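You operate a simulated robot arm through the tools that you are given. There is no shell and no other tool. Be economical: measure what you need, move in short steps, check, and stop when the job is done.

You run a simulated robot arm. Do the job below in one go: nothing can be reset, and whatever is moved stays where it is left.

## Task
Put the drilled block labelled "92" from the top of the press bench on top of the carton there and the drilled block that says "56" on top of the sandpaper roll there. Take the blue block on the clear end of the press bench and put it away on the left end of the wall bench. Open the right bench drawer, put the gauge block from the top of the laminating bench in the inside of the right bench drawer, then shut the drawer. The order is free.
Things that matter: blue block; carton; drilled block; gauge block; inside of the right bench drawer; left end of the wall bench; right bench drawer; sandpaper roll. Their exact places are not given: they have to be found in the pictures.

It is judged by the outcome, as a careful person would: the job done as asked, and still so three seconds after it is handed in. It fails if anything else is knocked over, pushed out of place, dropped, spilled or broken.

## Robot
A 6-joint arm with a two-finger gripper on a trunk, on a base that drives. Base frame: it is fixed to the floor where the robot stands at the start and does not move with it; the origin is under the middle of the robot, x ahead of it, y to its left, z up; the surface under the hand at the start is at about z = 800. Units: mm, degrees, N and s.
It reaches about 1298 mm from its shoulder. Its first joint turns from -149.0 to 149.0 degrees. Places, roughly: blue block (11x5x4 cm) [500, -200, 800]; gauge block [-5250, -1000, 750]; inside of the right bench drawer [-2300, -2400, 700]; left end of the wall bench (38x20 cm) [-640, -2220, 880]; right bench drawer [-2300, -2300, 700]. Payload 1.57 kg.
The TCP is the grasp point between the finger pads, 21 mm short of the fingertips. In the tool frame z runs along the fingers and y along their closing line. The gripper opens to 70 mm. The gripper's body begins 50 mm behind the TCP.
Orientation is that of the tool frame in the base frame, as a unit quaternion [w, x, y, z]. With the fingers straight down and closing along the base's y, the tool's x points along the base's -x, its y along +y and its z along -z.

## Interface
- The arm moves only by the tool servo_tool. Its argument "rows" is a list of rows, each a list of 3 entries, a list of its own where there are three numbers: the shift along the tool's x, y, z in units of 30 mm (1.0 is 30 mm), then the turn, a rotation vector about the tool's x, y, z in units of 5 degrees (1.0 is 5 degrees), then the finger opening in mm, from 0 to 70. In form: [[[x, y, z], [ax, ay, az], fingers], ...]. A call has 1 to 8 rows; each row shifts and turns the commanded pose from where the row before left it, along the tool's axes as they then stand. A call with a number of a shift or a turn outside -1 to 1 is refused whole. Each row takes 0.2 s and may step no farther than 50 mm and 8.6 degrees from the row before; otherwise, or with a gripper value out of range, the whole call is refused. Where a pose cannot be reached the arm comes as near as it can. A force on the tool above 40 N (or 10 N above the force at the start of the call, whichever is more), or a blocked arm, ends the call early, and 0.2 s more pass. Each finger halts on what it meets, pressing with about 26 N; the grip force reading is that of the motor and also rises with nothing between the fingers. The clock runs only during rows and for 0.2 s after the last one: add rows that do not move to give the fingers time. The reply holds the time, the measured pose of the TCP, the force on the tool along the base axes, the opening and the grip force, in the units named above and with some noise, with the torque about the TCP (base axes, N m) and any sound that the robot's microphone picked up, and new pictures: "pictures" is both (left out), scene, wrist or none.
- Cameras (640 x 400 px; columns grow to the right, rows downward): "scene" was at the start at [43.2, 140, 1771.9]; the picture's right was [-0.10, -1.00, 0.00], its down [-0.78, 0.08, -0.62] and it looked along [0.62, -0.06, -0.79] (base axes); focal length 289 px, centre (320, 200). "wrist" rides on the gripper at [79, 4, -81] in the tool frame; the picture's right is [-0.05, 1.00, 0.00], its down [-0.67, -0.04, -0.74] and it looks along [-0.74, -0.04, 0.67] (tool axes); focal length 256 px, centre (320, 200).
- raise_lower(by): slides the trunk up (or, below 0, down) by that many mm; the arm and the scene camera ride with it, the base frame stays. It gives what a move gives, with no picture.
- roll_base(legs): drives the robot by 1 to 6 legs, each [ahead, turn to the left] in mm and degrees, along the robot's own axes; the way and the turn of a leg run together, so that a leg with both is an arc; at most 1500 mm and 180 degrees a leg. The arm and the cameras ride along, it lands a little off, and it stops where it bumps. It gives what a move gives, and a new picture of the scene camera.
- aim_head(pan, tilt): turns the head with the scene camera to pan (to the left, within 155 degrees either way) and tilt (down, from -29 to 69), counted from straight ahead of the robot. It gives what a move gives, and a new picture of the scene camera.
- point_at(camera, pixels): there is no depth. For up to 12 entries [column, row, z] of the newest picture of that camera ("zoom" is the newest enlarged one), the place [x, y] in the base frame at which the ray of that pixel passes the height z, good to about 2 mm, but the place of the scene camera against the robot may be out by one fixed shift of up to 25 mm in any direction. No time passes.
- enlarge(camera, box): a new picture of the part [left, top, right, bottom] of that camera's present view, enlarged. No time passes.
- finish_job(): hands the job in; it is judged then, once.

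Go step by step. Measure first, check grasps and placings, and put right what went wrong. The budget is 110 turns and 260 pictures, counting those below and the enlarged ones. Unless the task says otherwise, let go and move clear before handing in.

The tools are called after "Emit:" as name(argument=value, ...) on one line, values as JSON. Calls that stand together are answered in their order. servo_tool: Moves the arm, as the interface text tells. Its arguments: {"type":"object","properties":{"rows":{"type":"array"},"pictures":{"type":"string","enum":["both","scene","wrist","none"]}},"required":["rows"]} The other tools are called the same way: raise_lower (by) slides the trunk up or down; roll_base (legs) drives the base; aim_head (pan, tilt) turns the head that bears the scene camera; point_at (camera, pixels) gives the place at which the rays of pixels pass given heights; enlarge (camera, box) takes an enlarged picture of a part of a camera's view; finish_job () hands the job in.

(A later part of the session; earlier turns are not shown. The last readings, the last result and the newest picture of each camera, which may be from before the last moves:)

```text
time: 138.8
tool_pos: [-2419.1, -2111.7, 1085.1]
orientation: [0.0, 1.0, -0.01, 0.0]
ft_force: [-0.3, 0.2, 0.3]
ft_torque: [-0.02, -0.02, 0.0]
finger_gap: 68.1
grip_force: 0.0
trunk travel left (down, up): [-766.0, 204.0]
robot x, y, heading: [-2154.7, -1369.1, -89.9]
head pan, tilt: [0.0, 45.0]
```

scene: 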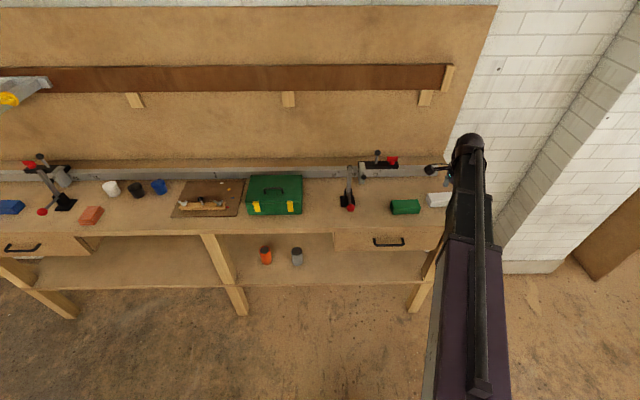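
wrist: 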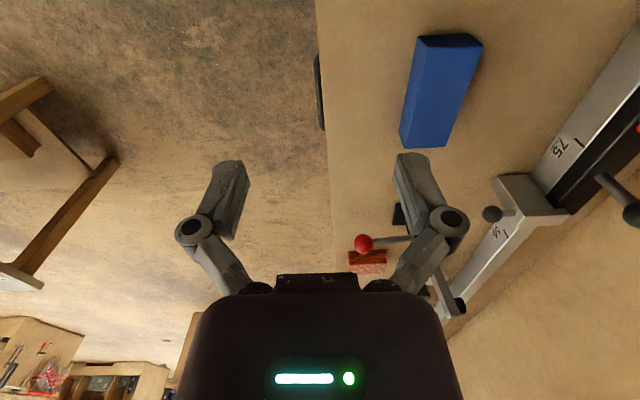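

The right drawer is at (335–440,232–250), with its handle at (388,242). Enlarging and measuring.

Emit:
enlarge(camera="scene", box=[320, 190, 460, 270])

Emit:
point_at(camera="scene", pixels=[[388, 240, 780], [388, 240, 760], [388, 240, 740], [373, 240, 760], [404, 240, 760], [334, 232, 840], [440, 232, 840], [334, 250, 720], [388, 236, 880], [334, 252, 700]])

```text
4.57 times, centred on (390, 230) of scene
```

zoom: 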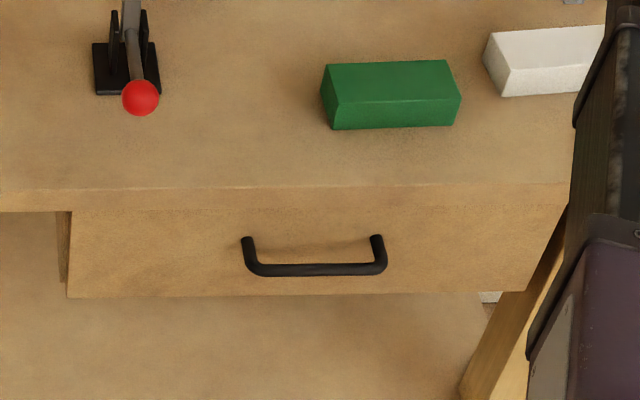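

```text
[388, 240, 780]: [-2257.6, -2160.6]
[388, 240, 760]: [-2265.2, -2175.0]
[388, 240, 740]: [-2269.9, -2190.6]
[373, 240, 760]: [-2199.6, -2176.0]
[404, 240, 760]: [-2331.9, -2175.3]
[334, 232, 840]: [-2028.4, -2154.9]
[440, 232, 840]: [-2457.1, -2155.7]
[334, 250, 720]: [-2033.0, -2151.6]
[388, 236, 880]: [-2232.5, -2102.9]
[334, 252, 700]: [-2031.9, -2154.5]
```

I'll back off, bring the hand in line with the handle and reach out a bit. Then I'll tilt the hand to horizontal so the fingers can grip the bar from above and below.

Emit:
roll_base(legs=[[-270, 0]])

Emit:
servo_tool(rows=[[[1, 0.8, 0], [0, 0, 0], 68], [[1, 0.8, 0], [0, 0, 0], 68], [[1, 0.8, 0], [0, 0, 0], 68], [[1, 0.8, 0], [0, 0, 0], 68], [[1, 0.8, 0], [0, 0, 0], 68]], pictures="none")

Emit:
servo_tool(rows=[[[0, 0, 0], [-1, 0, 0], 68], [[0, 0, 0], [-1, 0, 0], 68], [[0, 0, 0], [-1, 0, 0], 68], [[0, 0, 0], [-1, 0, 0], 68], [[0, 0, 0], [-1, 0, 0], 68], [[0, 0, 0], [-1, 0, 0], 68]], pictures="scene")

```text
time: 140.9
tool_pos: [-2422.0, -1843.2, 1086.7]
orientation: [0.0, 1.0, -0.012, 0.0]
ft_force: [-0.1, 0.0, 0.8]
ft_torque: [-0.03, -0.03, 0.01]
finger_gap: 68.0
grip_force: 0.0
trunk travel left (down, up): [-766.0, 204.0]
robot x, y, heading: [-2156.2, -1105.8, -90.6]
head pan, tilt: [0.0, 45.0]
```

scene: 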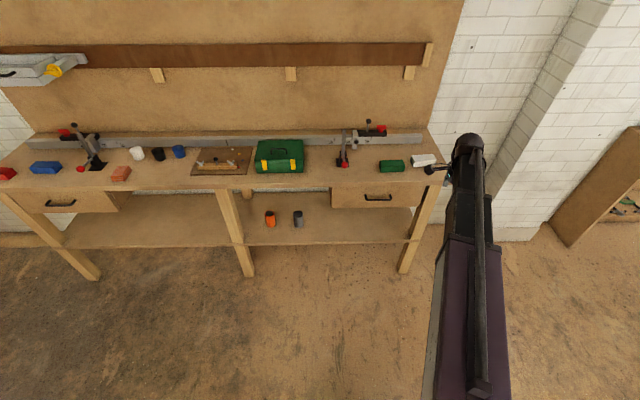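

```text
time: 142.2
tool_pos: [-2275.6, -1968.0, 1084.9]
orientation: [-0.001, 1.0, -0.012, 0.0]
ft_force: [-0.4, 0.0, -0.2]
ft_torque: [0.0, 0.02, 0.0]
finger_gap: 68.2
grip_force: 0.0
trunk travel left (down, up): [-766.0, 204.0]
robot x, y, heading: [-2159.4, -1102.3, -90.1]
head pan, tilt: [0.0, 45.0]
```

```text
time: 143.6
tool_pos: [-2276.4, -1967.7, 1110.1]
orientation: [0.259, 0.966, -0.011, -0.003]
ft_force: [0.3, -0.4, -0.6]
ft_torque: [0.0, 0.0, 0.03]
finger_gap: 68.1
grip_force: 0.0
out of reach, approached as far as the arm can: row 3, 4, 5, 6
trunk travel left (down, up): [-766.0, 204.0]
robot x, y, heading: [-2152.4, -1102.3, -90.1]
head pan, tilt: [0.0, 45.0]
```

scene: 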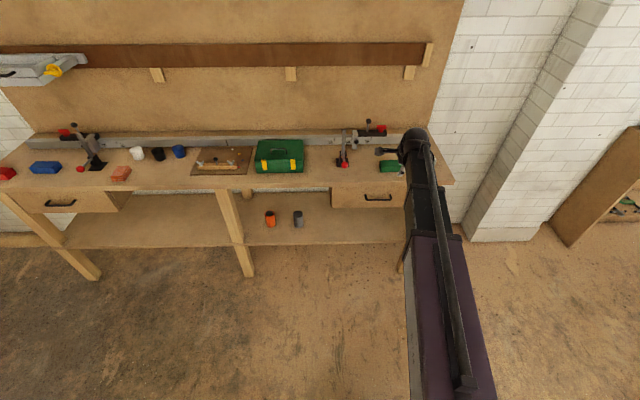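

The limit is the wrist height, so the hand just rises as it tilts. That is fine because the trunk has enough travel. Continuing the tilt.

Emit:
servo_tool(rows=[[[0, 0, 0], [-1, 0, 0], 68], [[0, 0, 0], [-1, 0, 0], 68], [[0, 0, 0], [-1, 0, 0], 68], [[0, 0, 0], [-1, 0, 0], 68], [[0, 0, 0], [-1, 0, 0], 68], [[0, 0, 0], [-1, 0, 0], 68]], pictures="none")

Emit:
servo_tool(rows=[[[0, 0, 0], [-1, 0, 0], 68], [[0, 0, 0], [-1, 0, 0], 68], [[0, 0, 0], [-1, 0, 0], 68], [[0, 0, 0], [-1, 0, 0], 68], [[0, 0, 0], [-1, 0, 0], 68], [[0, 0, 0], [-1, 0, 0], 68]], pictures="wrist")

```text
time: 144.9
tool_pos: [-2275.6, -1966.9, 1177.9]
orientation: [0.499, 0.866, -0.01, -0.006]
ft_force: [0.3, 0.4, 0.2]
ft_torque: [0.01, -0.02, 0.02]
finger_gap: 68.0
grip_force: 0.0
out of reach, approached as far as the arm can: row 1, 2, 3, 4, 5, 6
trunk travel left (down, up): [-766.0, 204.0]
robot x, y, heading: [-2154.6, -1105.8, -90.3]
head pan, tilt: [0.0, 45.0]
```

```text
time: 146.3
tool_pos: [-2275.9, -1967.5, 1270.0]
orientation: [0.705, 0.709, -0.008, -0.009]
ft_force: [0.1, -0.7, 0.8]
ft_torque: [-0.02, 0.0, 0.01]
finger_gap: 68.2
grip_force: 0.0
out of reach, approached as far as the arm can: row 1, 2, 3, 4, 5, 6
trunk travel left (down, up): [-766.0, 204.0]
robot x, y, heading: [-2154.6, -1103.9, -90.4]
head pan, tilt: [0.0, 45.0]
```

wrist: 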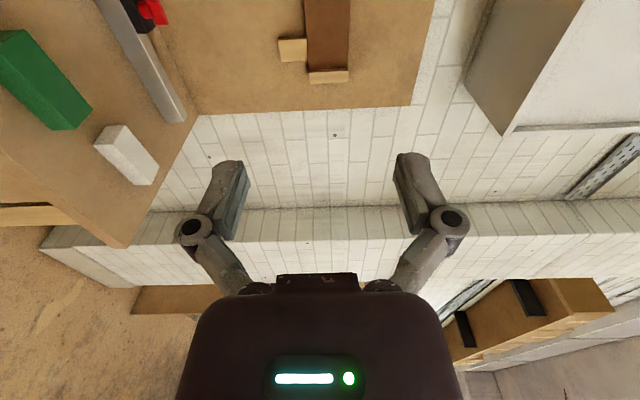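

The hand is horizontal at z 1270. I'll lower the trunk in front of the drawer.

Emit:
raise_lower(by=-490)

Emit:
servo_tool(rows=[[[0, 0, 0], [0, 0, 0], 68]], pictures="both")

```text
refused: -490 is not a number from -400 to 400
```

```text
time: 146.8
tool_pos: [-2274.7, -1967.7, 1270.5]
orientation: [0.706, 0.708, -0.009, -0.009]
ft_force: [-0.7, 0.6, 0.0]
ft_torque: [-0.03, 0.0, 0.03]
finger_gap: 68.0
grip_force: 0.0
trunk travel left (down, up): [-766.0, 204.0]
robot x, y, heading: [-2155.3, -1102.5, -90.3]
head pan, tilt: [0.0, 45.0]
```

scene: 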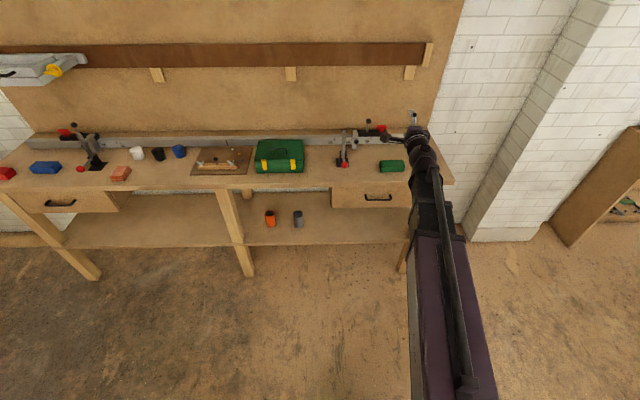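
wrist: 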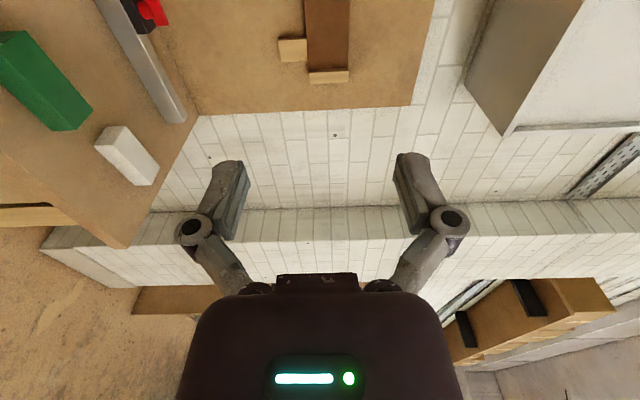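

Emit:
raise_lower(by=-400)

Emit:
raise_lower(by=-90)

Emit:
servo_tool(rows=[[[0, 0, 0], [0, 0, 0], 68]], pictures="both")

```text
time: 150.6
tool_pos: [-2276.2, -1968.4, 870.7]
orientation: [0.706, 0.708, -0.008, -0.009]
ft_force: [0.4, 0.3, 0.4]
ft_torque: [0.0, -0.01, 0.0]
finger_gap: 67.9
grip_force: 0.2
trunk travel left (down, up): [-366.0, 604.0]
robot x, y, heading: [-2154.3, -1105.5, -90.1]
head pan, tilt: [0.0, 45.0]
```

```text
time: 151.8
tool_pos: [-2275.8, -1968.3, 780.4]
orientation: [0.706, 0.709, -0.008, -0.008]
ft_force: [0.1, 0.5, 0.5]
ft_torque: [-0.02, 0.0, 0.04]
finger_gap: 67.9
grip_force: 0.0
trunk travel left (down, up): [-276.0, 694.0]
robot x, y, heading: [-2156.5, -1105.1, -90.2]
head pan, tilt: [0.0, 45.0]
```

```text
time: 152.2
tool_pos: [-2274.7, -1967.7, 780.5]
orientation: [0.706, 0.708, -0.008, -0.008]
ft_force: [0.4, -0.1, 0.4]
ft_torque: [0.02, 0.0, 0.0]
finger_gap: 67.8
grip_force: 0.0
trunk travel left (down, up): [-276.0, 694.0]
robot x, y, heading: [-2153.2, -1103.2, -90.5]
head pan, tilt: [0.0, 45.0]
```

scene: 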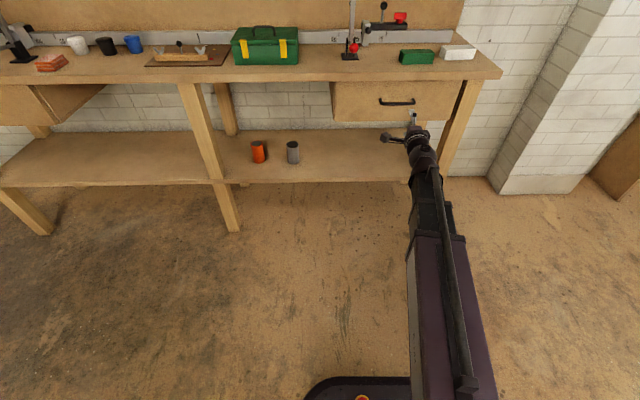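
wrist: 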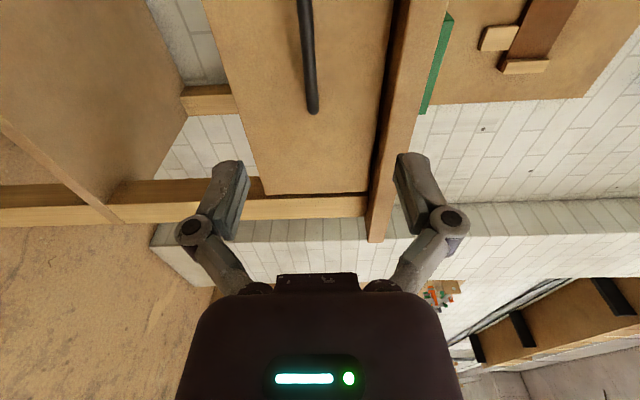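

The handle bar shows at wrist columns 300–320, close to the finger centre line. I'll measure the bar from both cameras.

Emit:
enlarge(camera="scene", box=[320, 60, 500, 160])

Emit:
point_at(camera="scene", pixels=[[380, 102, 770], [414, 102, 770], [397, 104, 770], [397, 104, 760], [332, 85, 840], [397, 80, 880], [333, 120, 690], [395, 120, 690]])

Emit:
point_at(camera="wrist", pixels=[[313, 110, 770], [313, 110, 765], [305, 20, 770], [305, 20, 760], [268, 190, 700], [268, 190, 690]])

```text
3.56 times, centred on (410, 110) of scene
```

zoom: 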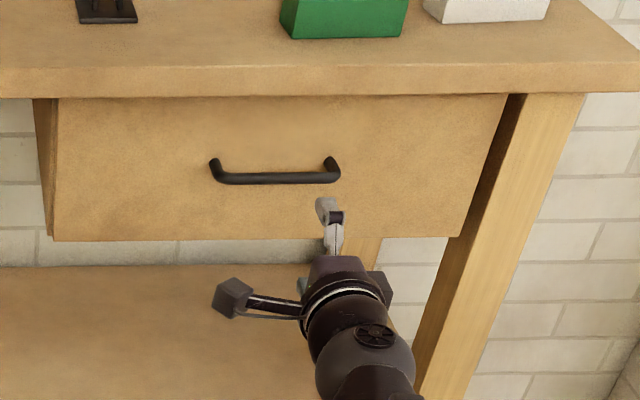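

```text
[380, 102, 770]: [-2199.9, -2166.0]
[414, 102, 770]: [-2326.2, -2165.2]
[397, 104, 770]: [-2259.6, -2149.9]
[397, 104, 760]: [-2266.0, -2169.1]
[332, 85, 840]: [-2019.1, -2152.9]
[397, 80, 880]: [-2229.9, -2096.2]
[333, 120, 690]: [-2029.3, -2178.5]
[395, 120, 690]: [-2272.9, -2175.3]
```

```text
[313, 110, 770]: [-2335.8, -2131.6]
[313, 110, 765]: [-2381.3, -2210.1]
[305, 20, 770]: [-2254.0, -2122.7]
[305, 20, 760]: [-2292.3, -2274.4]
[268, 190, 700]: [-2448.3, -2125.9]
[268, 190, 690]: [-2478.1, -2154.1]
```

The bar is at about y −2123, z 770, centred near x −2262. I'll lower 10 and advance part of the way.

Emit:
raise_lower(by=-10)

Emit:
servo_tool(rows=[[[0.1, 0, 1], [0, 0, 0], 68], [[0.1, 0, 1], [0, 0, 0], 68], [[0.1, 0, 1], [0, 0, 0], 68]], pictures="wrist")

```text
time: 152.8
tool_pos: [-2274.9, -1968.9, 769.7]
orientation: [0.706, 0.708, -0.008, -0.007]
ft_force: [0.7, -1.4, 0.6]
ft_torque: [0.0, 0.02, 0.01]
finger_gap: 67.9
grip_force: 0.0
trunk travel left (down, up): [-266.0, 704.0]
robot x, y, heading: [-2155.7, -1103.2, -90.1]
head pan, tilt: [0.0, 45.0]
```

```text
time: 153.6
tool_pos: [-2271.7, -2058.8, 770.1]
orientation: [0.704, 0.71, -0.008, -0.008]
ft_force: [0.4, 0.3, -1.1]
ft_torque: [0.0, -0.01, 0.02]
finger_gap: 67.7
grip_force: 0.2
trunk travel left (down, up): [-266.0, 704.0]
robot x, y, heading: [-2153.9, -1101.0, -90.3]
head pan, tilt: [0.0, 45.0]
```

wrist: 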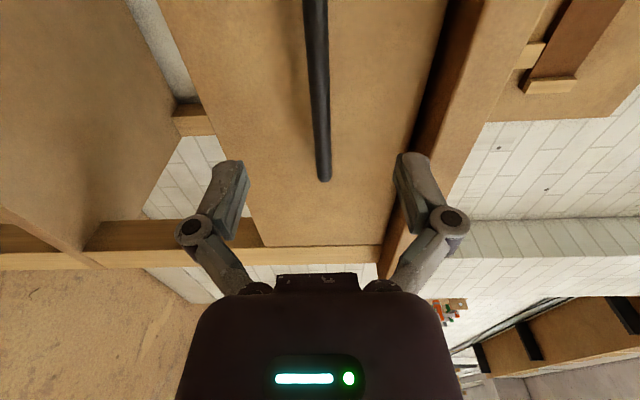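

The bar is centred between the fingers (column 318). Advancing the rest.

Emit:
servo_tool(rows=[[[0, 0, 0.7], [0, 0, 0], 68], [[0, 0, 0.7], [0, 0, 0], 68], [[0, 0, 0.5], [0, 0, 0], 68]], pictures="both")

Emit:
enlarge(camera="scene", box=[340, 70, 480, 160])

```text
time: 154.4
tool_pos: [-2269.8, -2115.4, 769.6]
orientation: [0.704, 0.71, -0.009, -0.009]
ft_force: [0.6, -0.2, -1.4]
ft_torque: [-0.02, 0.02, -0.02]
finger_gap: 68.1
grip_force: 0.1
trunk travel left (down, up): [-266.0, 704.0]
robot x, y, heading: [-2154.3, -1100.3, -90.4]
head pan, tilt: [0.0, 45.0]
```

scene: 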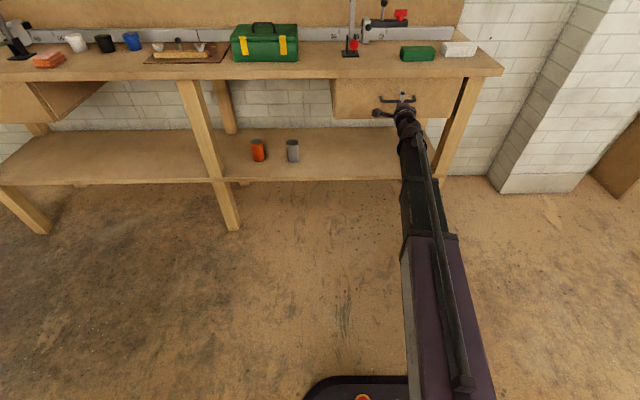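
wrist: 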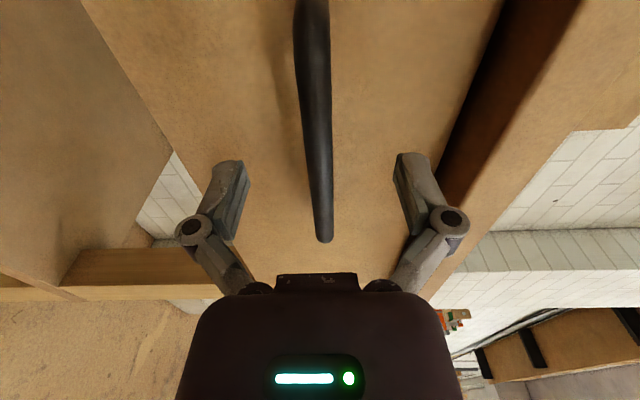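

```text
4.44 times, centred on (410, 115) of scene
```

zoom: 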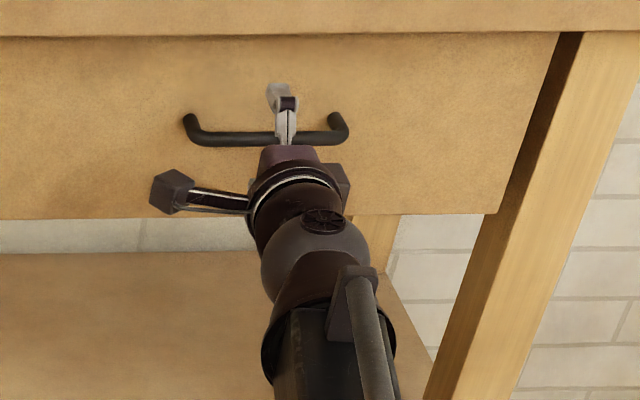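

The fingers straddle the bar. Closing on it.

Emit:
servo_tool(rows=[[[0, 0, 0], [0, 0, 0], 50], [[0, 0, 0], [0, 0, 0], 30], [[0, 0, 0], [0, 0, 0], 10], [[0, 0, 0], [0, 0, 0], 2], [[0, 0, 0], [0, 0, 0], 2], [[0, 0, 0], [0, 0, 0], 2]], pictures="wrist")

```text
time: 155.8
tool_pos: [-2269.9, -2114.2, 771.1]
orientation: [0.705, 0.709, -0.008, -0.008]
ft_force: [-0.3, -1.3, 3.0]
ft_torque: [-0.03, -0.01, -0.02]
finger_gap: 11.4
grip_force: 31.9
trunk travel left (down, up): [-266.0, 704.0]
robot x, y, heading: [-2155.7, -1108.3, -90.3]
head pan, tilt: [0.0, 45.0]
```

wrist: 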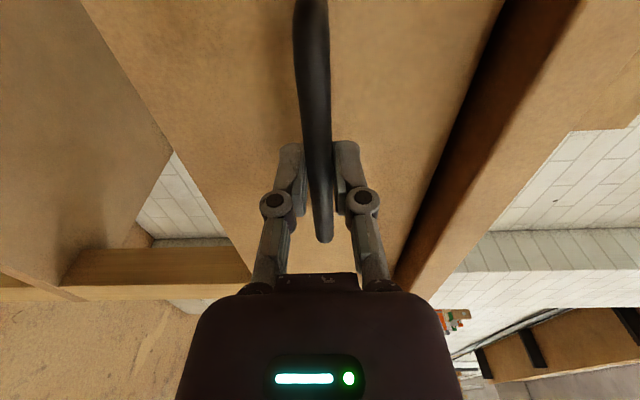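

The bar is gripped (gap 11.4). I'll pull the drawer open by driving back 130 first.

Emit:
roll_base(legs=[[-130, 0]])

Emit:
servo_tool(rows=[[[0, 0, 0], [0, 0, 0], 2]], pictures="wrist")

```text
time: 157.2
tool_pos: [-2272.6, -1982.4, 769.5]
orientation: [0.705, 0.709, -0.01, -0.009]
ft_force: [-25.6, -0.2, 3.8]
ft_torque: [-0.02, 0.01, 0.17]
finger_gap: 11.2
grip_force: 32.0
trunk travel left (down, up): [-266.0, 704.0]
robot x, y, heading: [-2152.1, -972.1, -90.3]
head pan, tilt: [0.0, 45.0]
```

scene: 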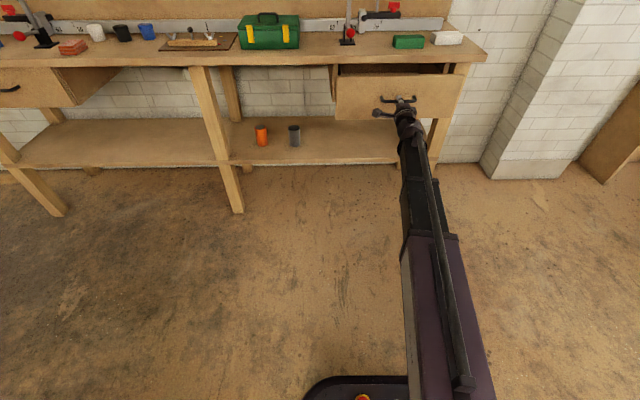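

```text
time: 157.7
tool_pos: [-2271.7, -1982.9, 769.4]
orientation: [0.706, 0.709, -0.011, -0.011]
ft_force: [-4.5, -0.2, 1.9]
ft_torque: [-0.02, 0.01, -0.29]
finger_gap: 11.4
grip_force: 32.3
trunk travel left (down, up): [-266.0, 704.0]
robot x, y, heading: [-2155.8, -969.7, -90.3]
head pan, tilt: [0.0, 45.0]
```

wrist: 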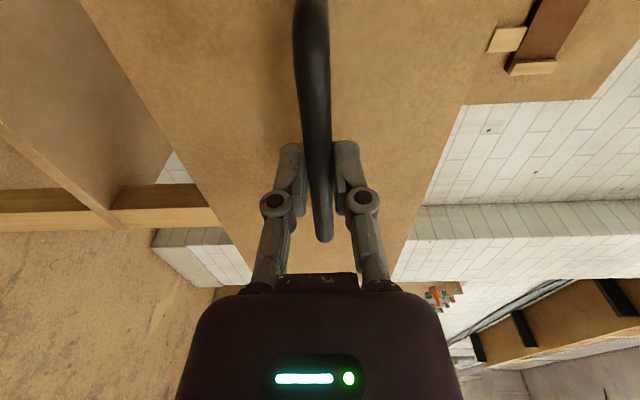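

The drawer came out 130. I'll pull another 110.

Emit:
roll_base(legs=[[-110, 0]])

Emit:
servo_tool(rows=[[[0, 0, 0], [0, 0, 0], 2]], pictures="scene")

```text
time: 159.0
tool_pos: [-2271.9, -1870.5, 770.5]
orientation: [0.705, 0.709, -0.012, -0.012]
ft_force: [-31.4, -1.4, 2.7]
ft_torque: [0.0, 0.1, -0.36]
finger_gap: 11.7
grip_force: 32.0
trunk travel left (down, up): [-266.0, 704.0]
robot x, y, heading: [-2153.7, -862.9, -90.2]
head pan, tilt: [0.0, 45.0]
```

scene: 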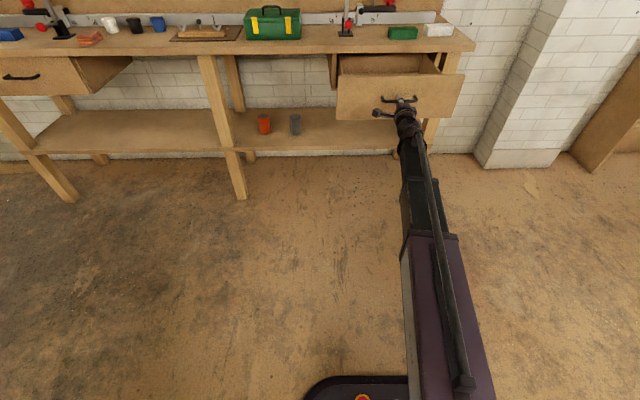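

```text
time: 159.4
tool_pos: [-2271.6, -1871.2, 771.5]
orientation: [0.705, 0.709, -0.013, -0.013]
ft_force: [-5.9, -0.3, 1.4]
ft_torque: [0.01, 0.02, -0.62]
finger_gap: 11.2
grip_force: 32.0
trunk travel left (down, up): [-266.0, 704.0]
robot x, y, heading: [-2150.1, -859.7, -90.5]
head pan, tilt: [0.0, 45.0]
```

scene: 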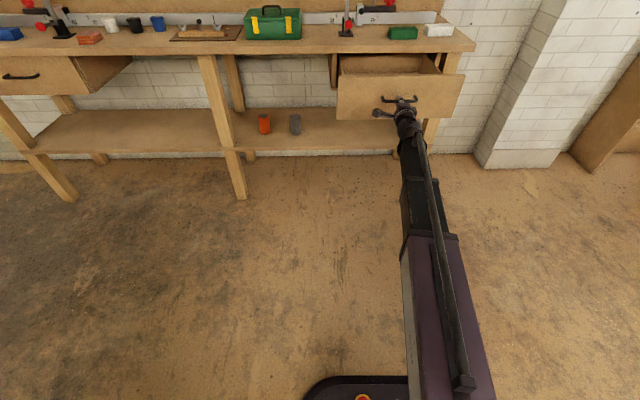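

The drawer is open 240 mm. Releasing the handle, backing off and raising, then looking toward the laminating bench.

Emit:
servo_tool(rows=[[[0, 0, 0], [0, 0, 0], 30], [[0, 0, 0], [0, 0, 0], 60], [[0, 0, 0], [0, 0, 0], 68], [[0, 0, 0], [0, 0, 0], 68], [[0, 0, -1], [0, 0, 0], 68], [[0, 0, -1], [0, 0, 0], 68], [[0, 0, -1], [0, 0, 0], 68]], pictures="none")

Emit:
roll_base(legs=[[-100, 0]])

Emit:
raise_lower(by=400)

Emit:
aim_head(pan=-75, tilt=25)

```text
time: 161.0
tool_pos: [-2269.1, -1783.1, 769.9]
orientation: [0.705, 0.709, -0.011, -0.012]
ft_force: [-0.7, -0.7, 0.4]
ft_torque: [-0.01, -0.04, -0.02]
finger_gap: 68.1
grip_force: 0.1
trunk travel left (down, up): [-266.0, 704.0]
robot x, y, heading: [-2153.6, -860.5, -90.3]
head pan, tilt: [0.0, 45.0]
```

```text
time: 162.2
tool_pos: [-2267.9, -1683.8, 769.4]
orientation: [0.705, 0.709, -0.012, -0.012]
ft_force: [-0.1, 0.3, 0.5]
ft_torque: [0.0, -0.02, -0.01]
finger_gap: 67.9
grip_force: 0.1
trunk travel left (down, up): [-266.0, 704.0]
robot x, y, heading: [-2157.3, -759.3, -90.4]
head pan, tilt: [0.0, 45.0]
```

scene: 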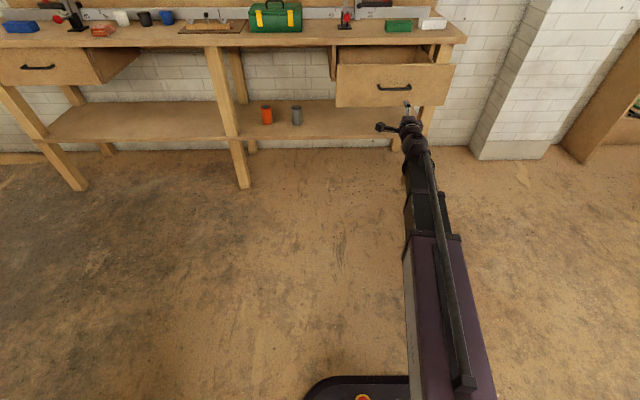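

```text
time: 166.1
tool_pos: [-2269.8, -1683.2, 1169.9]
orientation: [0.705, 0.709, -0.012, -0.012]
ft_force: [-0.5, 0.4, 0.1]
ft_torque: [-0.03, -0.01, 0.01]
finger_gap: 68.0
grip_force: 0.0
trunk travel left (down, up): [-666.0, 304.0]
robot x, y, heading: [-2154.3, -759.2, -90.4]
head pan, tilt: [0.0, 45.0]
```

```text
time: 167.5
tool_pos: [-2269.1, -1683.1, 1169.9]
orientation: [0.705, 0.709, -0.011, -0.012]
ft_force: [-1.2, 0.3, -0.1]
ft_torque: [-0.01, 0.03, -0.01]
finger_gap: 68.2
grip_force: 0.1
trunk travel left (down, up): [-666.0, 304.0]
robot x, y, heading: [-2156.5, -762.5, -90.2]
head pan, tilt: [-75.0, 25.0]
```

scene: 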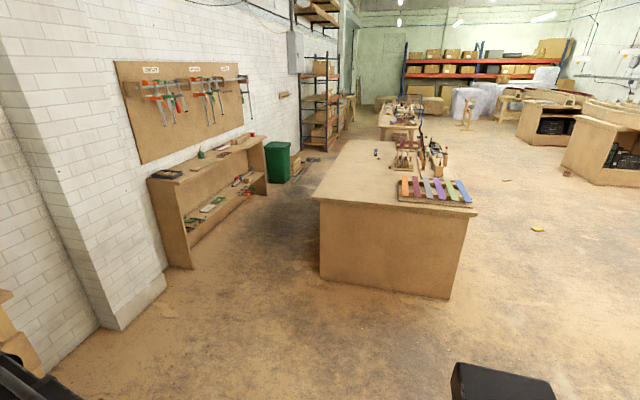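

An island bench lies ahead. Let me enlarge it and find the gauge block.

Emit:
enlarge(camera="scene", box=[300, 90, 500, 220])

Emit:
point_at(camera="scene", pixels=[[313, 194, 880], [476, 212, 880], [345, 141, 880], [440, 145, 880], [320, 280, 0], [450, 299, 0], [193, 268, 0], [266, 200, 0], [380, 120, 750]])

```text
3.08 times, centred on (400, 155) of scene
```

zoom: 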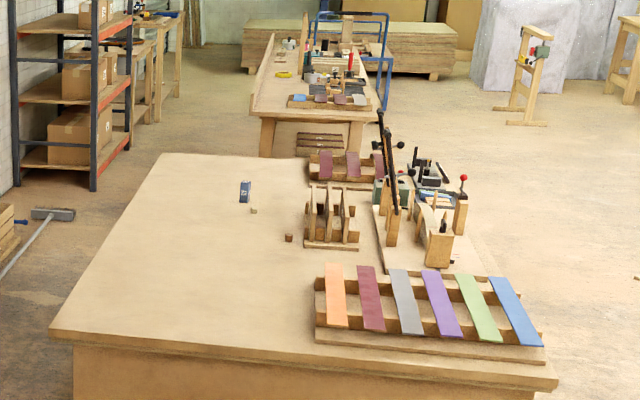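

```text
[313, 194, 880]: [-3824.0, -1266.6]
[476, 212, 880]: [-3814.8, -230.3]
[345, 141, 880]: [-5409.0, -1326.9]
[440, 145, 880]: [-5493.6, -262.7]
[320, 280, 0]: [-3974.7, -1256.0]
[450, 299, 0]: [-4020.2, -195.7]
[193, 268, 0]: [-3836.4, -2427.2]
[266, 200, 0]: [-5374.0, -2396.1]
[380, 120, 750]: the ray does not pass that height
```

The small blue gauge block is on the island at scene (375,152). First I'll tilt the hand back to point down at this height, and get the block's rough position.

Emit:
point_at(camera="scene", pixels=[[375, 155, 750], [313, 194, 750], [476, 212, 750], [345, 141, 750], [277, 183, 0]])

Emit:
servo_tool(rows=[[[0, 0, 0], [1, 0, 0], 68], [[0, 0, 0], [1, 0, 0], 68], [[0, 0, 0], [1, 0, 0], 68], [[0, 0, 0], [1, 0, 0], 68], [[0, 0, 0], [1, 0, 0], 68], [[0, 0, 0], [1, 0, 0], 68]], pictures="none")

Emit:
servo_tool(rows=[[[0, 0, 0], [1, 0, 0], 68], [[0, 0, 0], [1, 0, 0], 68], [[0, 0, 0], [1, 0, 0], 68], [[0, 0, 0], [1, 0, 0], 68], [[0, 0, 0], [1, 0, 0], 68], [[0, 0, 0], [1, 0, 0], 68]], pictures="none")

Emit:
servo_tool(rows=[[[0, 0, 0], [1, 0, 0], 68], [[0, 0, 0], [1, 0, 0], 68], [[0, 0, 0], [1, 0, 0], 68], [[0, 0, 0], [1, 0, 0], 68], [[0, 0, 0], [1, 0, 0], 68], [[0, 0, 0], [1, 0, 0], 68]], pictures="none")

```text
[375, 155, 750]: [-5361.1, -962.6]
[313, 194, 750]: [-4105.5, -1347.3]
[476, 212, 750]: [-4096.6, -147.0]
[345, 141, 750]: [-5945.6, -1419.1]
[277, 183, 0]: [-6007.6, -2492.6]
```

```text
time: 168.9
tool_pos: [-2268.5, -1683.6, 1076.5]
orientation: [0.498, 0.867, -0.014, -0.008]
ft_force: [-0.3, -0.4, 0.2]
ft_torque: [0.0, -0.01, -0.04]
finger_gap: 68.0
grip_force: 0.2
out of reach, approached as far as the arm can: row 1, 2, 3, 4, 5, 6
trunk travel left (down, up): [-666.0, 304.0]
robot x, y, heading: [-2155.4, -763.4, -90.5]
head pan, tilt: [-75.0, 25.0]
```

```text
time: 170.3
tool_pos: [-2268.2, -1684.0, 1009.4]
orientation: [0.256, 0.967, -0.016, -0.004]
ft_force: [0.0, -0.6, -0.7]
ft_torque: [0.02, -0.02, 0.0]
finger_gap: 68.0
grip_force: 0.1
out of reach, approached as far as the arm can: row 1, 2, 3, 4, 5, 6
trunk travel left (down, up): [-666.0, 304.0]
robot x, y, heading: [-2155.2, -761.2, -90.5]
head pan, tilt: [-75.0, 25.0]
```

```text
time: 171.7
tool_pos: [-2269.0, -1683.7, 985.2]
orientation: [-0.003, 1.0, -0.017, -0.001]
ft_force: [0.0, 0.3, 0.2]
ft_torque: [0.02, -0.02, 0.02]
finger_gap: 68.0
grip_force: 0.0
out of reach, approached as far as the arm can: row 1, 2, 3, 4
trunk travel left (down, up): [-666.0, 304.0]
robot x, y, heading: [-2153.2, -762.4, -90.3]
head pan, tilt: [-75.0, 25.0]
```

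Raising to travel height, then driving toward the corridor beside the island.

Emit:
raise_lower(by=200)

Emit:
roll_base(legs=[[0, -55], [1500, 0], [0, -28]])

Emit:
aim_head(pan=0, tilt=25)

```text
time: 173.9
tool_pos: [-2267.7, -1682.8, 1184.6]
orientation: [-0.003, 1.0, -0.017, 0.0]
ft_force: [0.5, 0.4, 0.2]
ft_torque: [0.0, 0.01, 0.02]
finger_gap: 68.1
grip_force: 0.0
trunk travel left (down, up): [-866.0, 104.0]
robot x, y, heading: [-2155.5, -762.3, -90.4]
head pan, tilt: [-75.0, 25.0]
```

```text
time: 188.5
tool_pos: [-4310.7, -1585.8, 1183.9]
orientation: [-0.002, 0.737, -0.676, 0.001]
ft_force: [-0.7, 0.1, -0.3]
ft_torque: [-0.01, -0.02, 0.02]
finger_gap: 67.8
grip_force: 0.1
trunk travel left (down, up): [-866.0, 104.0]
robot x, y, heading: [-3379.9, -1585.6, -172.8]
head pan, tilt: [-75.0, 25.0]
```

scene: 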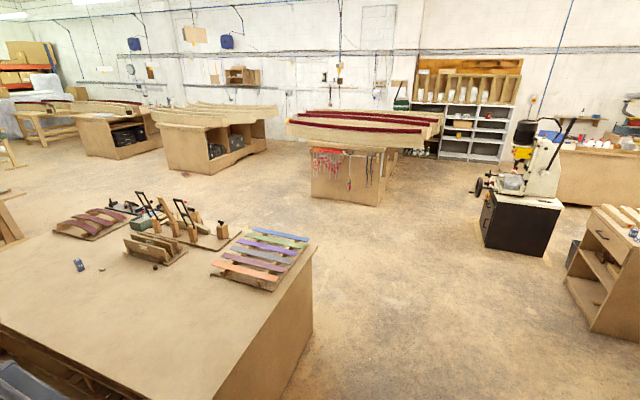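

```text
time: 189.9
tool_pos: [-4308.9, -1585.5, 1185.1]
orientation: [-0.001, 0.737, -0.676, 0.002]
ft_force: [-0.7, 0.5, 0.2]
ft_torque: [0.04, 0.01, -0.01]
finger_gap: 68.0
grip_force: 0.0
trunk travel left (down, up): [-866.0, 104.0]
robot x, y, heading: [-3376.2, -1583.8, -172.7]
head pan, tilt: [0.0, 25.0]
```

scene: 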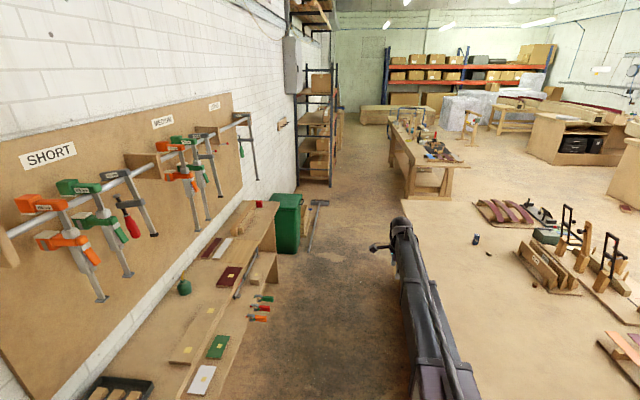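

Measuring corridor limits and the gauge block at (475,239).

Emit:
point_at(camera="scene", pixels=[[475, 243, 750], [403, 201, 750], [455, 200, 750], [275, 282, 0], [275, 254, 0], [298, 253, 0], [312, 253, 0], [230, 400, 0], [280, 205, 700]])

Emit:
enlarge(camera="scene", box=[400, 180, 640, 330])

```text
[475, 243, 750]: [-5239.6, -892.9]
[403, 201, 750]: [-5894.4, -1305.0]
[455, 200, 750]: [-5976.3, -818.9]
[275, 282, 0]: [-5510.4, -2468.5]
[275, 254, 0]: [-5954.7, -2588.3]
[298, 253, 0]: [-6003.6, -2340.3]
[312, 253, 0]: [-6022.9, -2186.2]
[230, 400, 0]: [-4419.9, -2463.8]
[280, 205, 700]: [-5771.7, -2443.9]
```

```text
2.67 times, centred on (520, 255) of scene
```

zoom: 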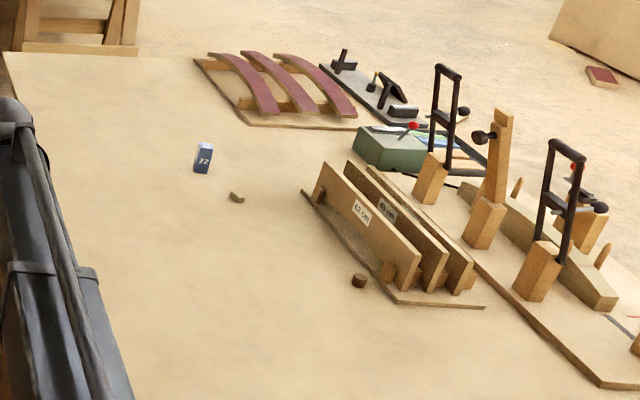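

The corridor is clear. Driving on and turning to face the island near the gauge block.

Emit:
roll_base(legs=[[1000, 0], [985, 0], [0, -97.3]])

Emit:
aim_head(pan=0, tilt=45)

Emit:
servo_tool(rows=[[[0, 0, 0], [0, 0, 0], 70]], pictures="wrist")

```text
time: 208.1
tool_pos: [-5240.3, -921.1, 1183.9]
orientation: [0.0, 0.007, 1.0, -0.003]
ft_force: [-0.3, 0.0, -0.2]
ft_torque: [-0.01, 0.02, 0.0]
finger_gap: 68.0
grip_force: 0.1
trunk travel left (down, up): [-866.0, 104.0]
robot x, y, heading: [-5328.7, -1844.1, 91.7]
head pan, tilt: [0.0, 25.0]
```

scene: 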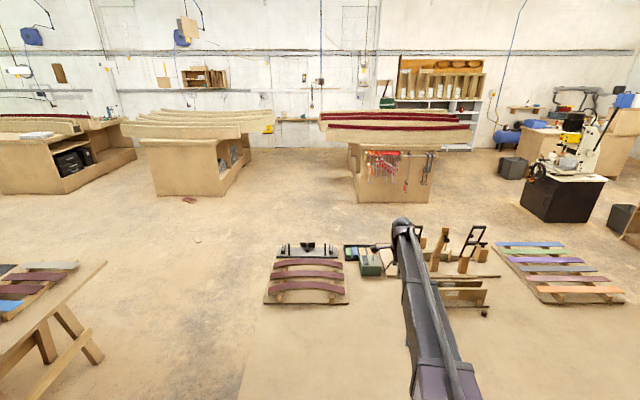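

```text
time: 208.9
tool_pos: [-5241.3, -921.2, 1184.3]
orientation: [-0.001, 0.007, 1.0, -0.003]
ft_force: [0.3, 0.1, -0.2]
ft_torque: [-0.01, 0.0, 0.0]
finger_gap: 68.0
grip_force: 0.1
trunk travel left (down, up): [-866.0, 104.0]
robot x, y, heading: [-5334.7, -1847.1, 91.4]
head pan, tilt: [0.0, 45.0]
```

scene: 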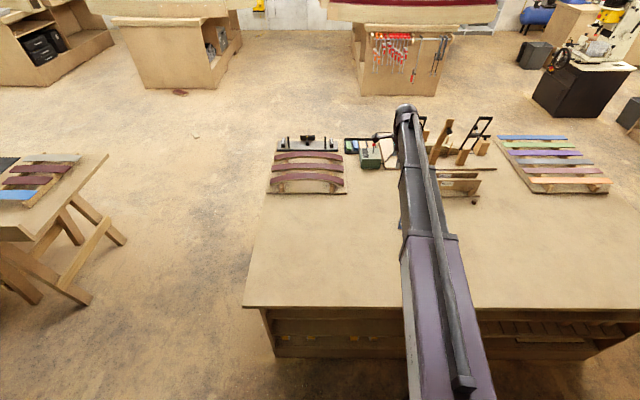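

```text
time: 209.3
tool_pos: [-5240.5, -920.0, 1184.5]
orientation: [0.0, 0.008, 1.0, -0.002]
ft_force: [0.3, 0.6, -0.2]
ft_torque: [-0.02, 0.0, 0.02]
finger_gap: 69.9
grip_force: 0.1
trunk travel left (down, up): [-866.0, 104.0]
robot x, y, heading: [-5333.9, -1849.1, 91.6]
head pan, tilt: [0.0, 45.0]
```

wrist: 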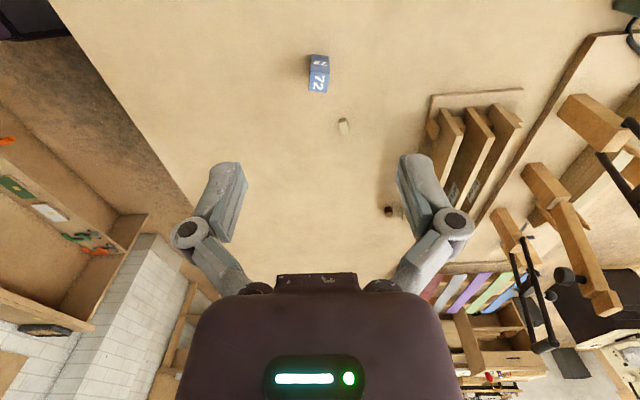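

The gauge block "72" is at wrist (319,72). Enlarging and measuring.

Emit:
enlarge(camera="wrist", box=[280, 30, 380, 150])

Emit:
point_at(camera="wrist", pixels=[[308, 55, 750], [328, 53, 750], [319, 54, 750], [308, 92, 800], [327, 91, 800], [309, 70, 800], [328, 70, 800], [316, 92, 800], [343, 120, 760]])

```text
3.33 times, centred on (330, 90) of wrist
```

zoom: 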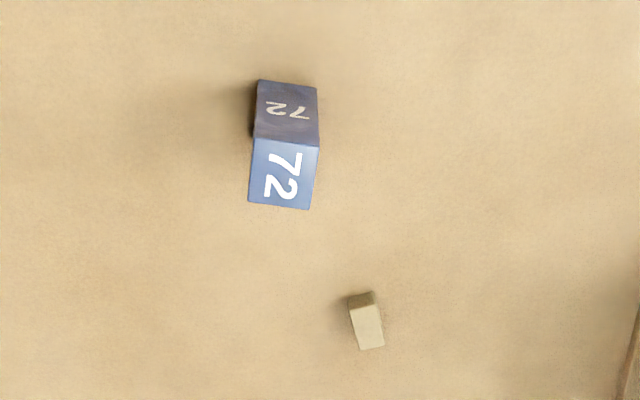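

```text
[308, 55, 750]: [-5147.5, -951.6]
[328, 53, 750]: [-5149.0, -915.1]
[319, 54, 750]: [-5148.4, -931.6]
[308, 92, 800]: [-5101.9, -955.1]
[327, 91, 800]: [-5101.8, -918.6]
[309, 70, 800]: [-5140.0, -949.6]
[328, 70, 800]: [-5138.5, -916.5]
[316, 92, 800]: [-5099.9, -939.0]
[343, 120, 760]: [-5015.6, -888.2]
```

The gauge block stands about 80 tall, 33 wide, near (−5131,−934), turned about 7°. I'll move over it with that turn, then lower and look.

Emit:
servo_tool(rows=[[[-0.9, -0.1, 0], [0, 0, 0.7], 70], [[-0.9, -0.1, 0], [0, 0, 0.7], 70], [[-0.9, -0.1, 0], [0, 0, 0], 70], [[-0.9, -0.1, 0], [0, 0, 0], 70]], pictures="none")

Emit:
raise_lower(by=-240)

Emit:
servo_tool(rows=[[[0, 0, 0], [0, 0, 0], 70]], pictures="wrist")

```text
time: 210.3
tool_pos: [-5132.5, -942.2, 1185.0]
orientation: [0.0, 0.067, 0.998, -0.004]
ft_force: [-0.5, -0.2, -1.7]
ft_torque: [0.0, 0.05, -0.02]
finger_gap: 70.5
grip_force: 0.0
trunk travel left (down, up): [-866.0, 104.0]
robot x, y, heading: [-5333.6, -1844.1, 91.6]
head pan, tilt: [0.0, 45.0]
```

```text
time: 212.8
tool_pos: [-5133.0, -942.3, 944.2]
orientation: [0.001, 0.068, 0.998, -0.003]
ft_force: [0.3, 0.6, 0.2]
ft_torque: [-0.01, 0.03, 0.01]
finger_gap: 70.1
grip_force: 0.0
trunk travel left (down, up): [-626.0, 344.0]
robot x, y, heading: [-5336.6, -1848.9, 91.2]
head pan, tilt: [0.0, 45.0]
```

```text
time: 213.2
tool_pos: [-5134.3, -943.3, 945.5]
orientation: [0.001, 0.068, 0.998, -0.003]
ft_force: [-0.5, -0.2, 0.5]
ft_torque: [0.03, -0.01, 0.02]
finger_gap: 69.7
grip_force: 0.2
trunk travel left (down, up): [-626.0, 344.0]
robot x, y, heading: [-5331.8, -1844.6, 91.7]
head pan, tilt: [0.0, 45.0]
```

wrist: 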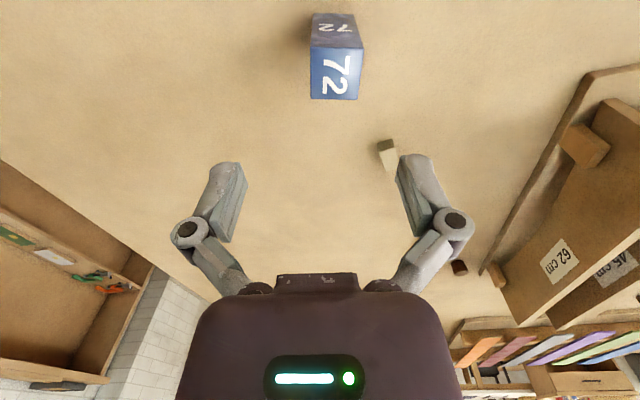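

Emit:
point_at(camera="wrist", pixels=[[312, 14, 750], [357, 15, 750], [309, 45, 785], [363, 48, 785], [310, 98, 785], [358, 99, 785], [309, 45, 800], [363, 48, 800], [310, 98, 800], [358, 99, 800], [309, 45, 770], [363, 48, 770]])

```text
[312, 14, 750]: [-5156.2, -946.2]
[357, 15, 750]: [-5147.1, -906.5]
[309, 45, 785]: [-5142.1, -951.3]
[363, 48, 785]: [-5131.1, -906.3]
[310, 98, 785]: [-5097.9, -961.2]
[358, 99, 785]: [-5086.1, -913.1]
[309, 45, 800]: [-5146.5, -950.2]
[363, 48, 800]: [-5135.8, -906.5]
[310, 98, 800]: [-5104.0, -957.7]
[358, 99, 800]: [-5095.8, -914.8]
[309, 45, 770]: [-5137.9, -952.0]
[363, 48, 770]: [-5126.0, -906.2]
```

The block centre is about (−5133,−932), with its top near z 830. I'll correct by 11 mm and 4.5°, then lower.

Emit:
servo_tool(rows=[[[0, 0.36, 0], [0, 0, 0.9], 70]], pictures="none")

Emit:
raise_lower(by=-70)

Emit:
servo_tool(rows=[[[0, 0, 0], [0, 0, 0], 70]], pictures="wrist")

```text
time: 213.7
tool_pos: [-5132.4, -930.5, 945.0]
orientation: [0.001, 0.107, 0.994, -0.003]
ft_force: [0.4, 0.7, 0.4]
ft_torque: [-0.01, -0.01, -0.02]
finger_gap: 70.0
grip_force: 0.1
trunk travel left (down, up): [-626.0, 344.0]
robot x, y, heading: [-5333.0, -1843.5, 91.4]
head pan, tilt: [0.0, 45.0]
```

```text
time: 214.7
tool_pos: [-5133.8, -930.3, 874.7]
orientation: [0.0, 0.107, 0.994, -0.002]
ft_force: [0.5, 0.1, 0.0]
ft_torque: [0.0, -0.01, 0.02]
finger_gap: 69.9
grip_force: 0.1
trunk travel left (down, up): [-556.0, 414.0]
robot x, y, heading: [-5335.1, -1845.9, 91.5]
head pan, tilt: [0.0, 45.0]
```

```text
time: 215.1
tool_pos: [-5133.5, -931.1, 875.3]
orientation: [0.001, 0.107, 0.994, -0.003]
ft_force: [-0.1, 0.3, 0.3]
ft_torque: [0.0, -0.02, -0.02]
finger_gap: 70.2
grip_force: 0.1
trunk travel left (down, up): [-556.0, 414.0]
robot x, y, heading: [-5332.7, -1846.7, 91.4]
head pan, tilt: [0.0, 45.0]
```

wrist: 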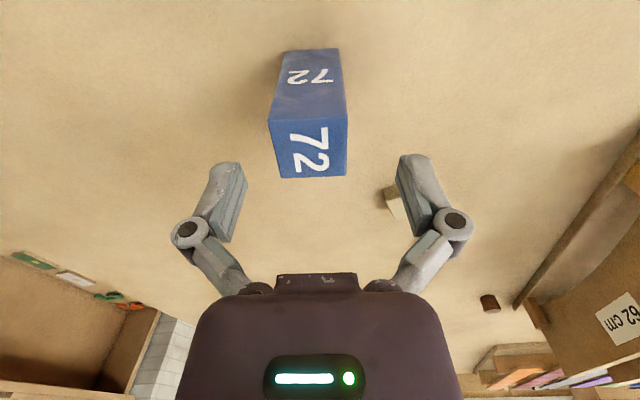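

Emit:
point_at(camera="wrist", pixels=[[268, 121, 828], [347, 116, 828], [282, 178, 828], [346, 176, 828], [285, 52, 750], [341, 49, 750], [268, 121, 820], [346, 176, 820]])

```text
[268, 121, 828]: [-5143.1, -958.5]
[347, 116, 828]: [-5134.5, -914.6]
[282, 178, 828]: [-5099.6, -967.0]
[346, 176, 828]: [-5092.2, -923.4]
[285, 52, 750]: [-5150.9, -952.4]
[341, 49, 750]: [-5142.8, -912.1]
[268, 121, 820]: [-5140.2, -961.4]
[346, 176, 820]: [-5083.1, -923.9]
```

The block is about 40×40×90, centred at (−5128,−937). Small correction, lower to z 806 and grip.

Emit:
servo_tool(rows=[[[-0.22, -0.16, 0], [0, 0, 0], 70]], pictures="none")

Emit:
raise_lower(by=-68)

Emit:
servo_tool(rows=[[[0, 0, 0], [0, 0, 0], 70]], pictures="wrist")

```text
time: 215.5
tool_pos: [-5128.7, -937.2, 874.2]
orientation: [0.0, 0.107, 0.994, -0.002]
ft_force: [0.0, -0.1, 0.1]
ft_torque: [0.01, -0.03, -0.02]
finger_gap: 70.2
grip_force: 0.0
trunk travel left (down, up): [-556.0, 414.0]
robot x, y, heading: [-5333.6, -1844.5, 91.2]
head pan, tilt: [0.0, 45.0]
```

```text
time: 216.3
tool_pos: [-5126.8, -937.7, 822.9]
orientation: [0.0, 0.108, 0.994, 0.0]
ft_force: [0.1, 2.9, 27.9]
ft_torque: [-0.03, 0.34, -0.05]
finger_gap: 69.8
grip_force: 0.1
trunk travel left (down, up): [-500.0, 470.0]
robot x, y, heading: [-5332.2, -1845.2, 91.7]
head pan, tilt: [0.0, 45.0]
stopped: the force on the tool passed its limit at 133 N (the readings are from after the stop); the commanded pose is now the measured one
```

```text
time: 216.8
tool_pos: [-5127.0, -936.1, 821.2]
orientation: [0.001, 0.108, 0.994, 0.0]
ft_force: [0.0, 4.7, 30.1]
ft_torque: [-0.07, 0.34, -0.03]
finger_gap: 69.8
grip_force: 0.0
trunk travel left (down, up): [-500.0, 470.0]
robot x, y, heading: [-5332.6, -1844.7, 91.5]
head pan, tilt: [0.0, 45.0]
```

wrist: 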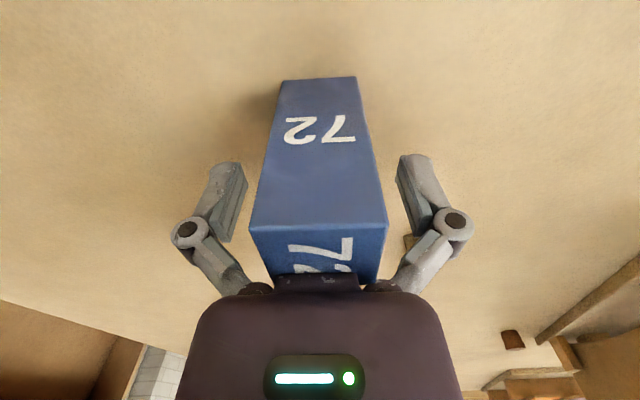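

The gripper palm touched the block's top, so the block is taller than I judged (top ≈ 870). I'll back up 12 and re-measure.

Emit:
raise_lower(by=12)

Emit:
servo_tool(rows=[[[0, 0, 0], [0, 0, 0], 70]], pictures="both")

Emit:
enlarge(camera="scene", box=[360, 60, 480, 160])

```text
time: 217.3
tool_pos: [-5127.9, -934.7, 831.4]
orientation: [0.001, 0.107, 0.994, -0.002]
ft_force: [0.0, 0.4, -0.4]
ft_torque: [-0.01, 0.02, 0.02]
finger_gap: 70.0
grip_force: 0.0
trunk travel left (down, up): [-512.0, 458.0]
robot x, y, heading: [-5336.7, -1842.0, 91.4]
head pan, tilt: [0.0, 45.0]
```

```text
time: 217.8
tool_pos: [-5127.0, -935.9, 830.8]
orientation: [-0.001, 0.107, 0.994, -0.001]
ft_force: [0.8, 0.1, 0.2]
ft_torque: [0.01, -0.03, 0.01]
finger_gap: 70.2
grip_force: 0.1
trunk travel left (down, up): [-512.0, 458.0]
robot x, y, heading: [-5334.1, -1839.9, 91.5]
head pan, tilt: [0.0, 45.0]
```

scene: 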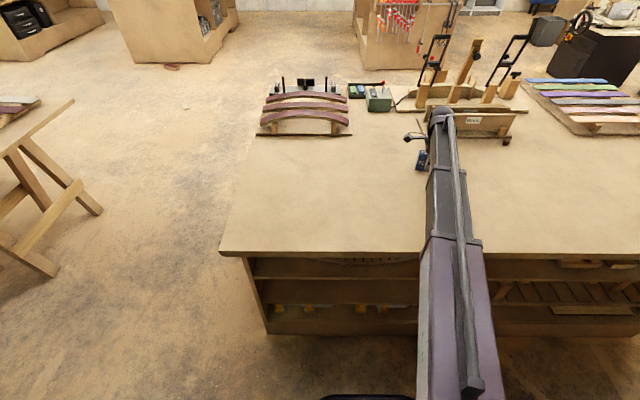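
wrist: 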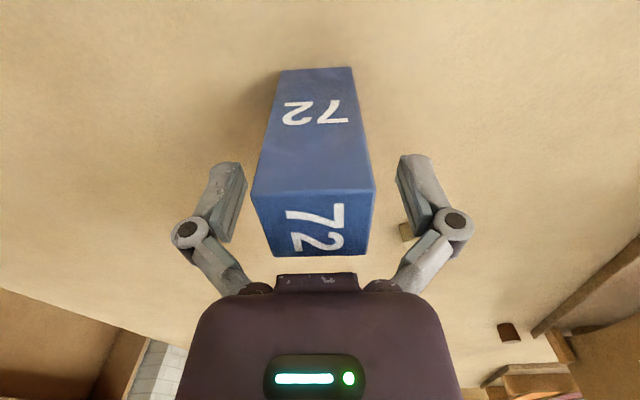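

```text
4.00 times, centred on (420, 110) of scene
```

zoom: 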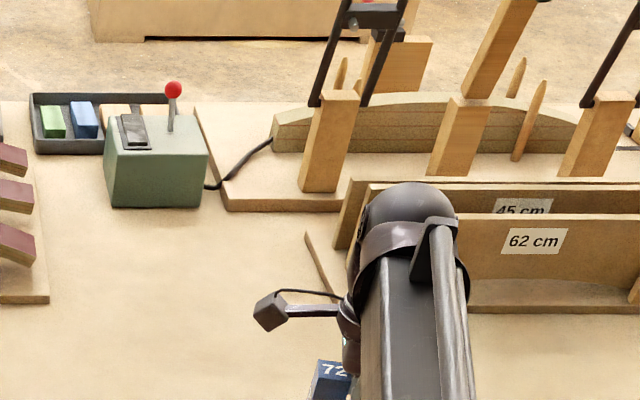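

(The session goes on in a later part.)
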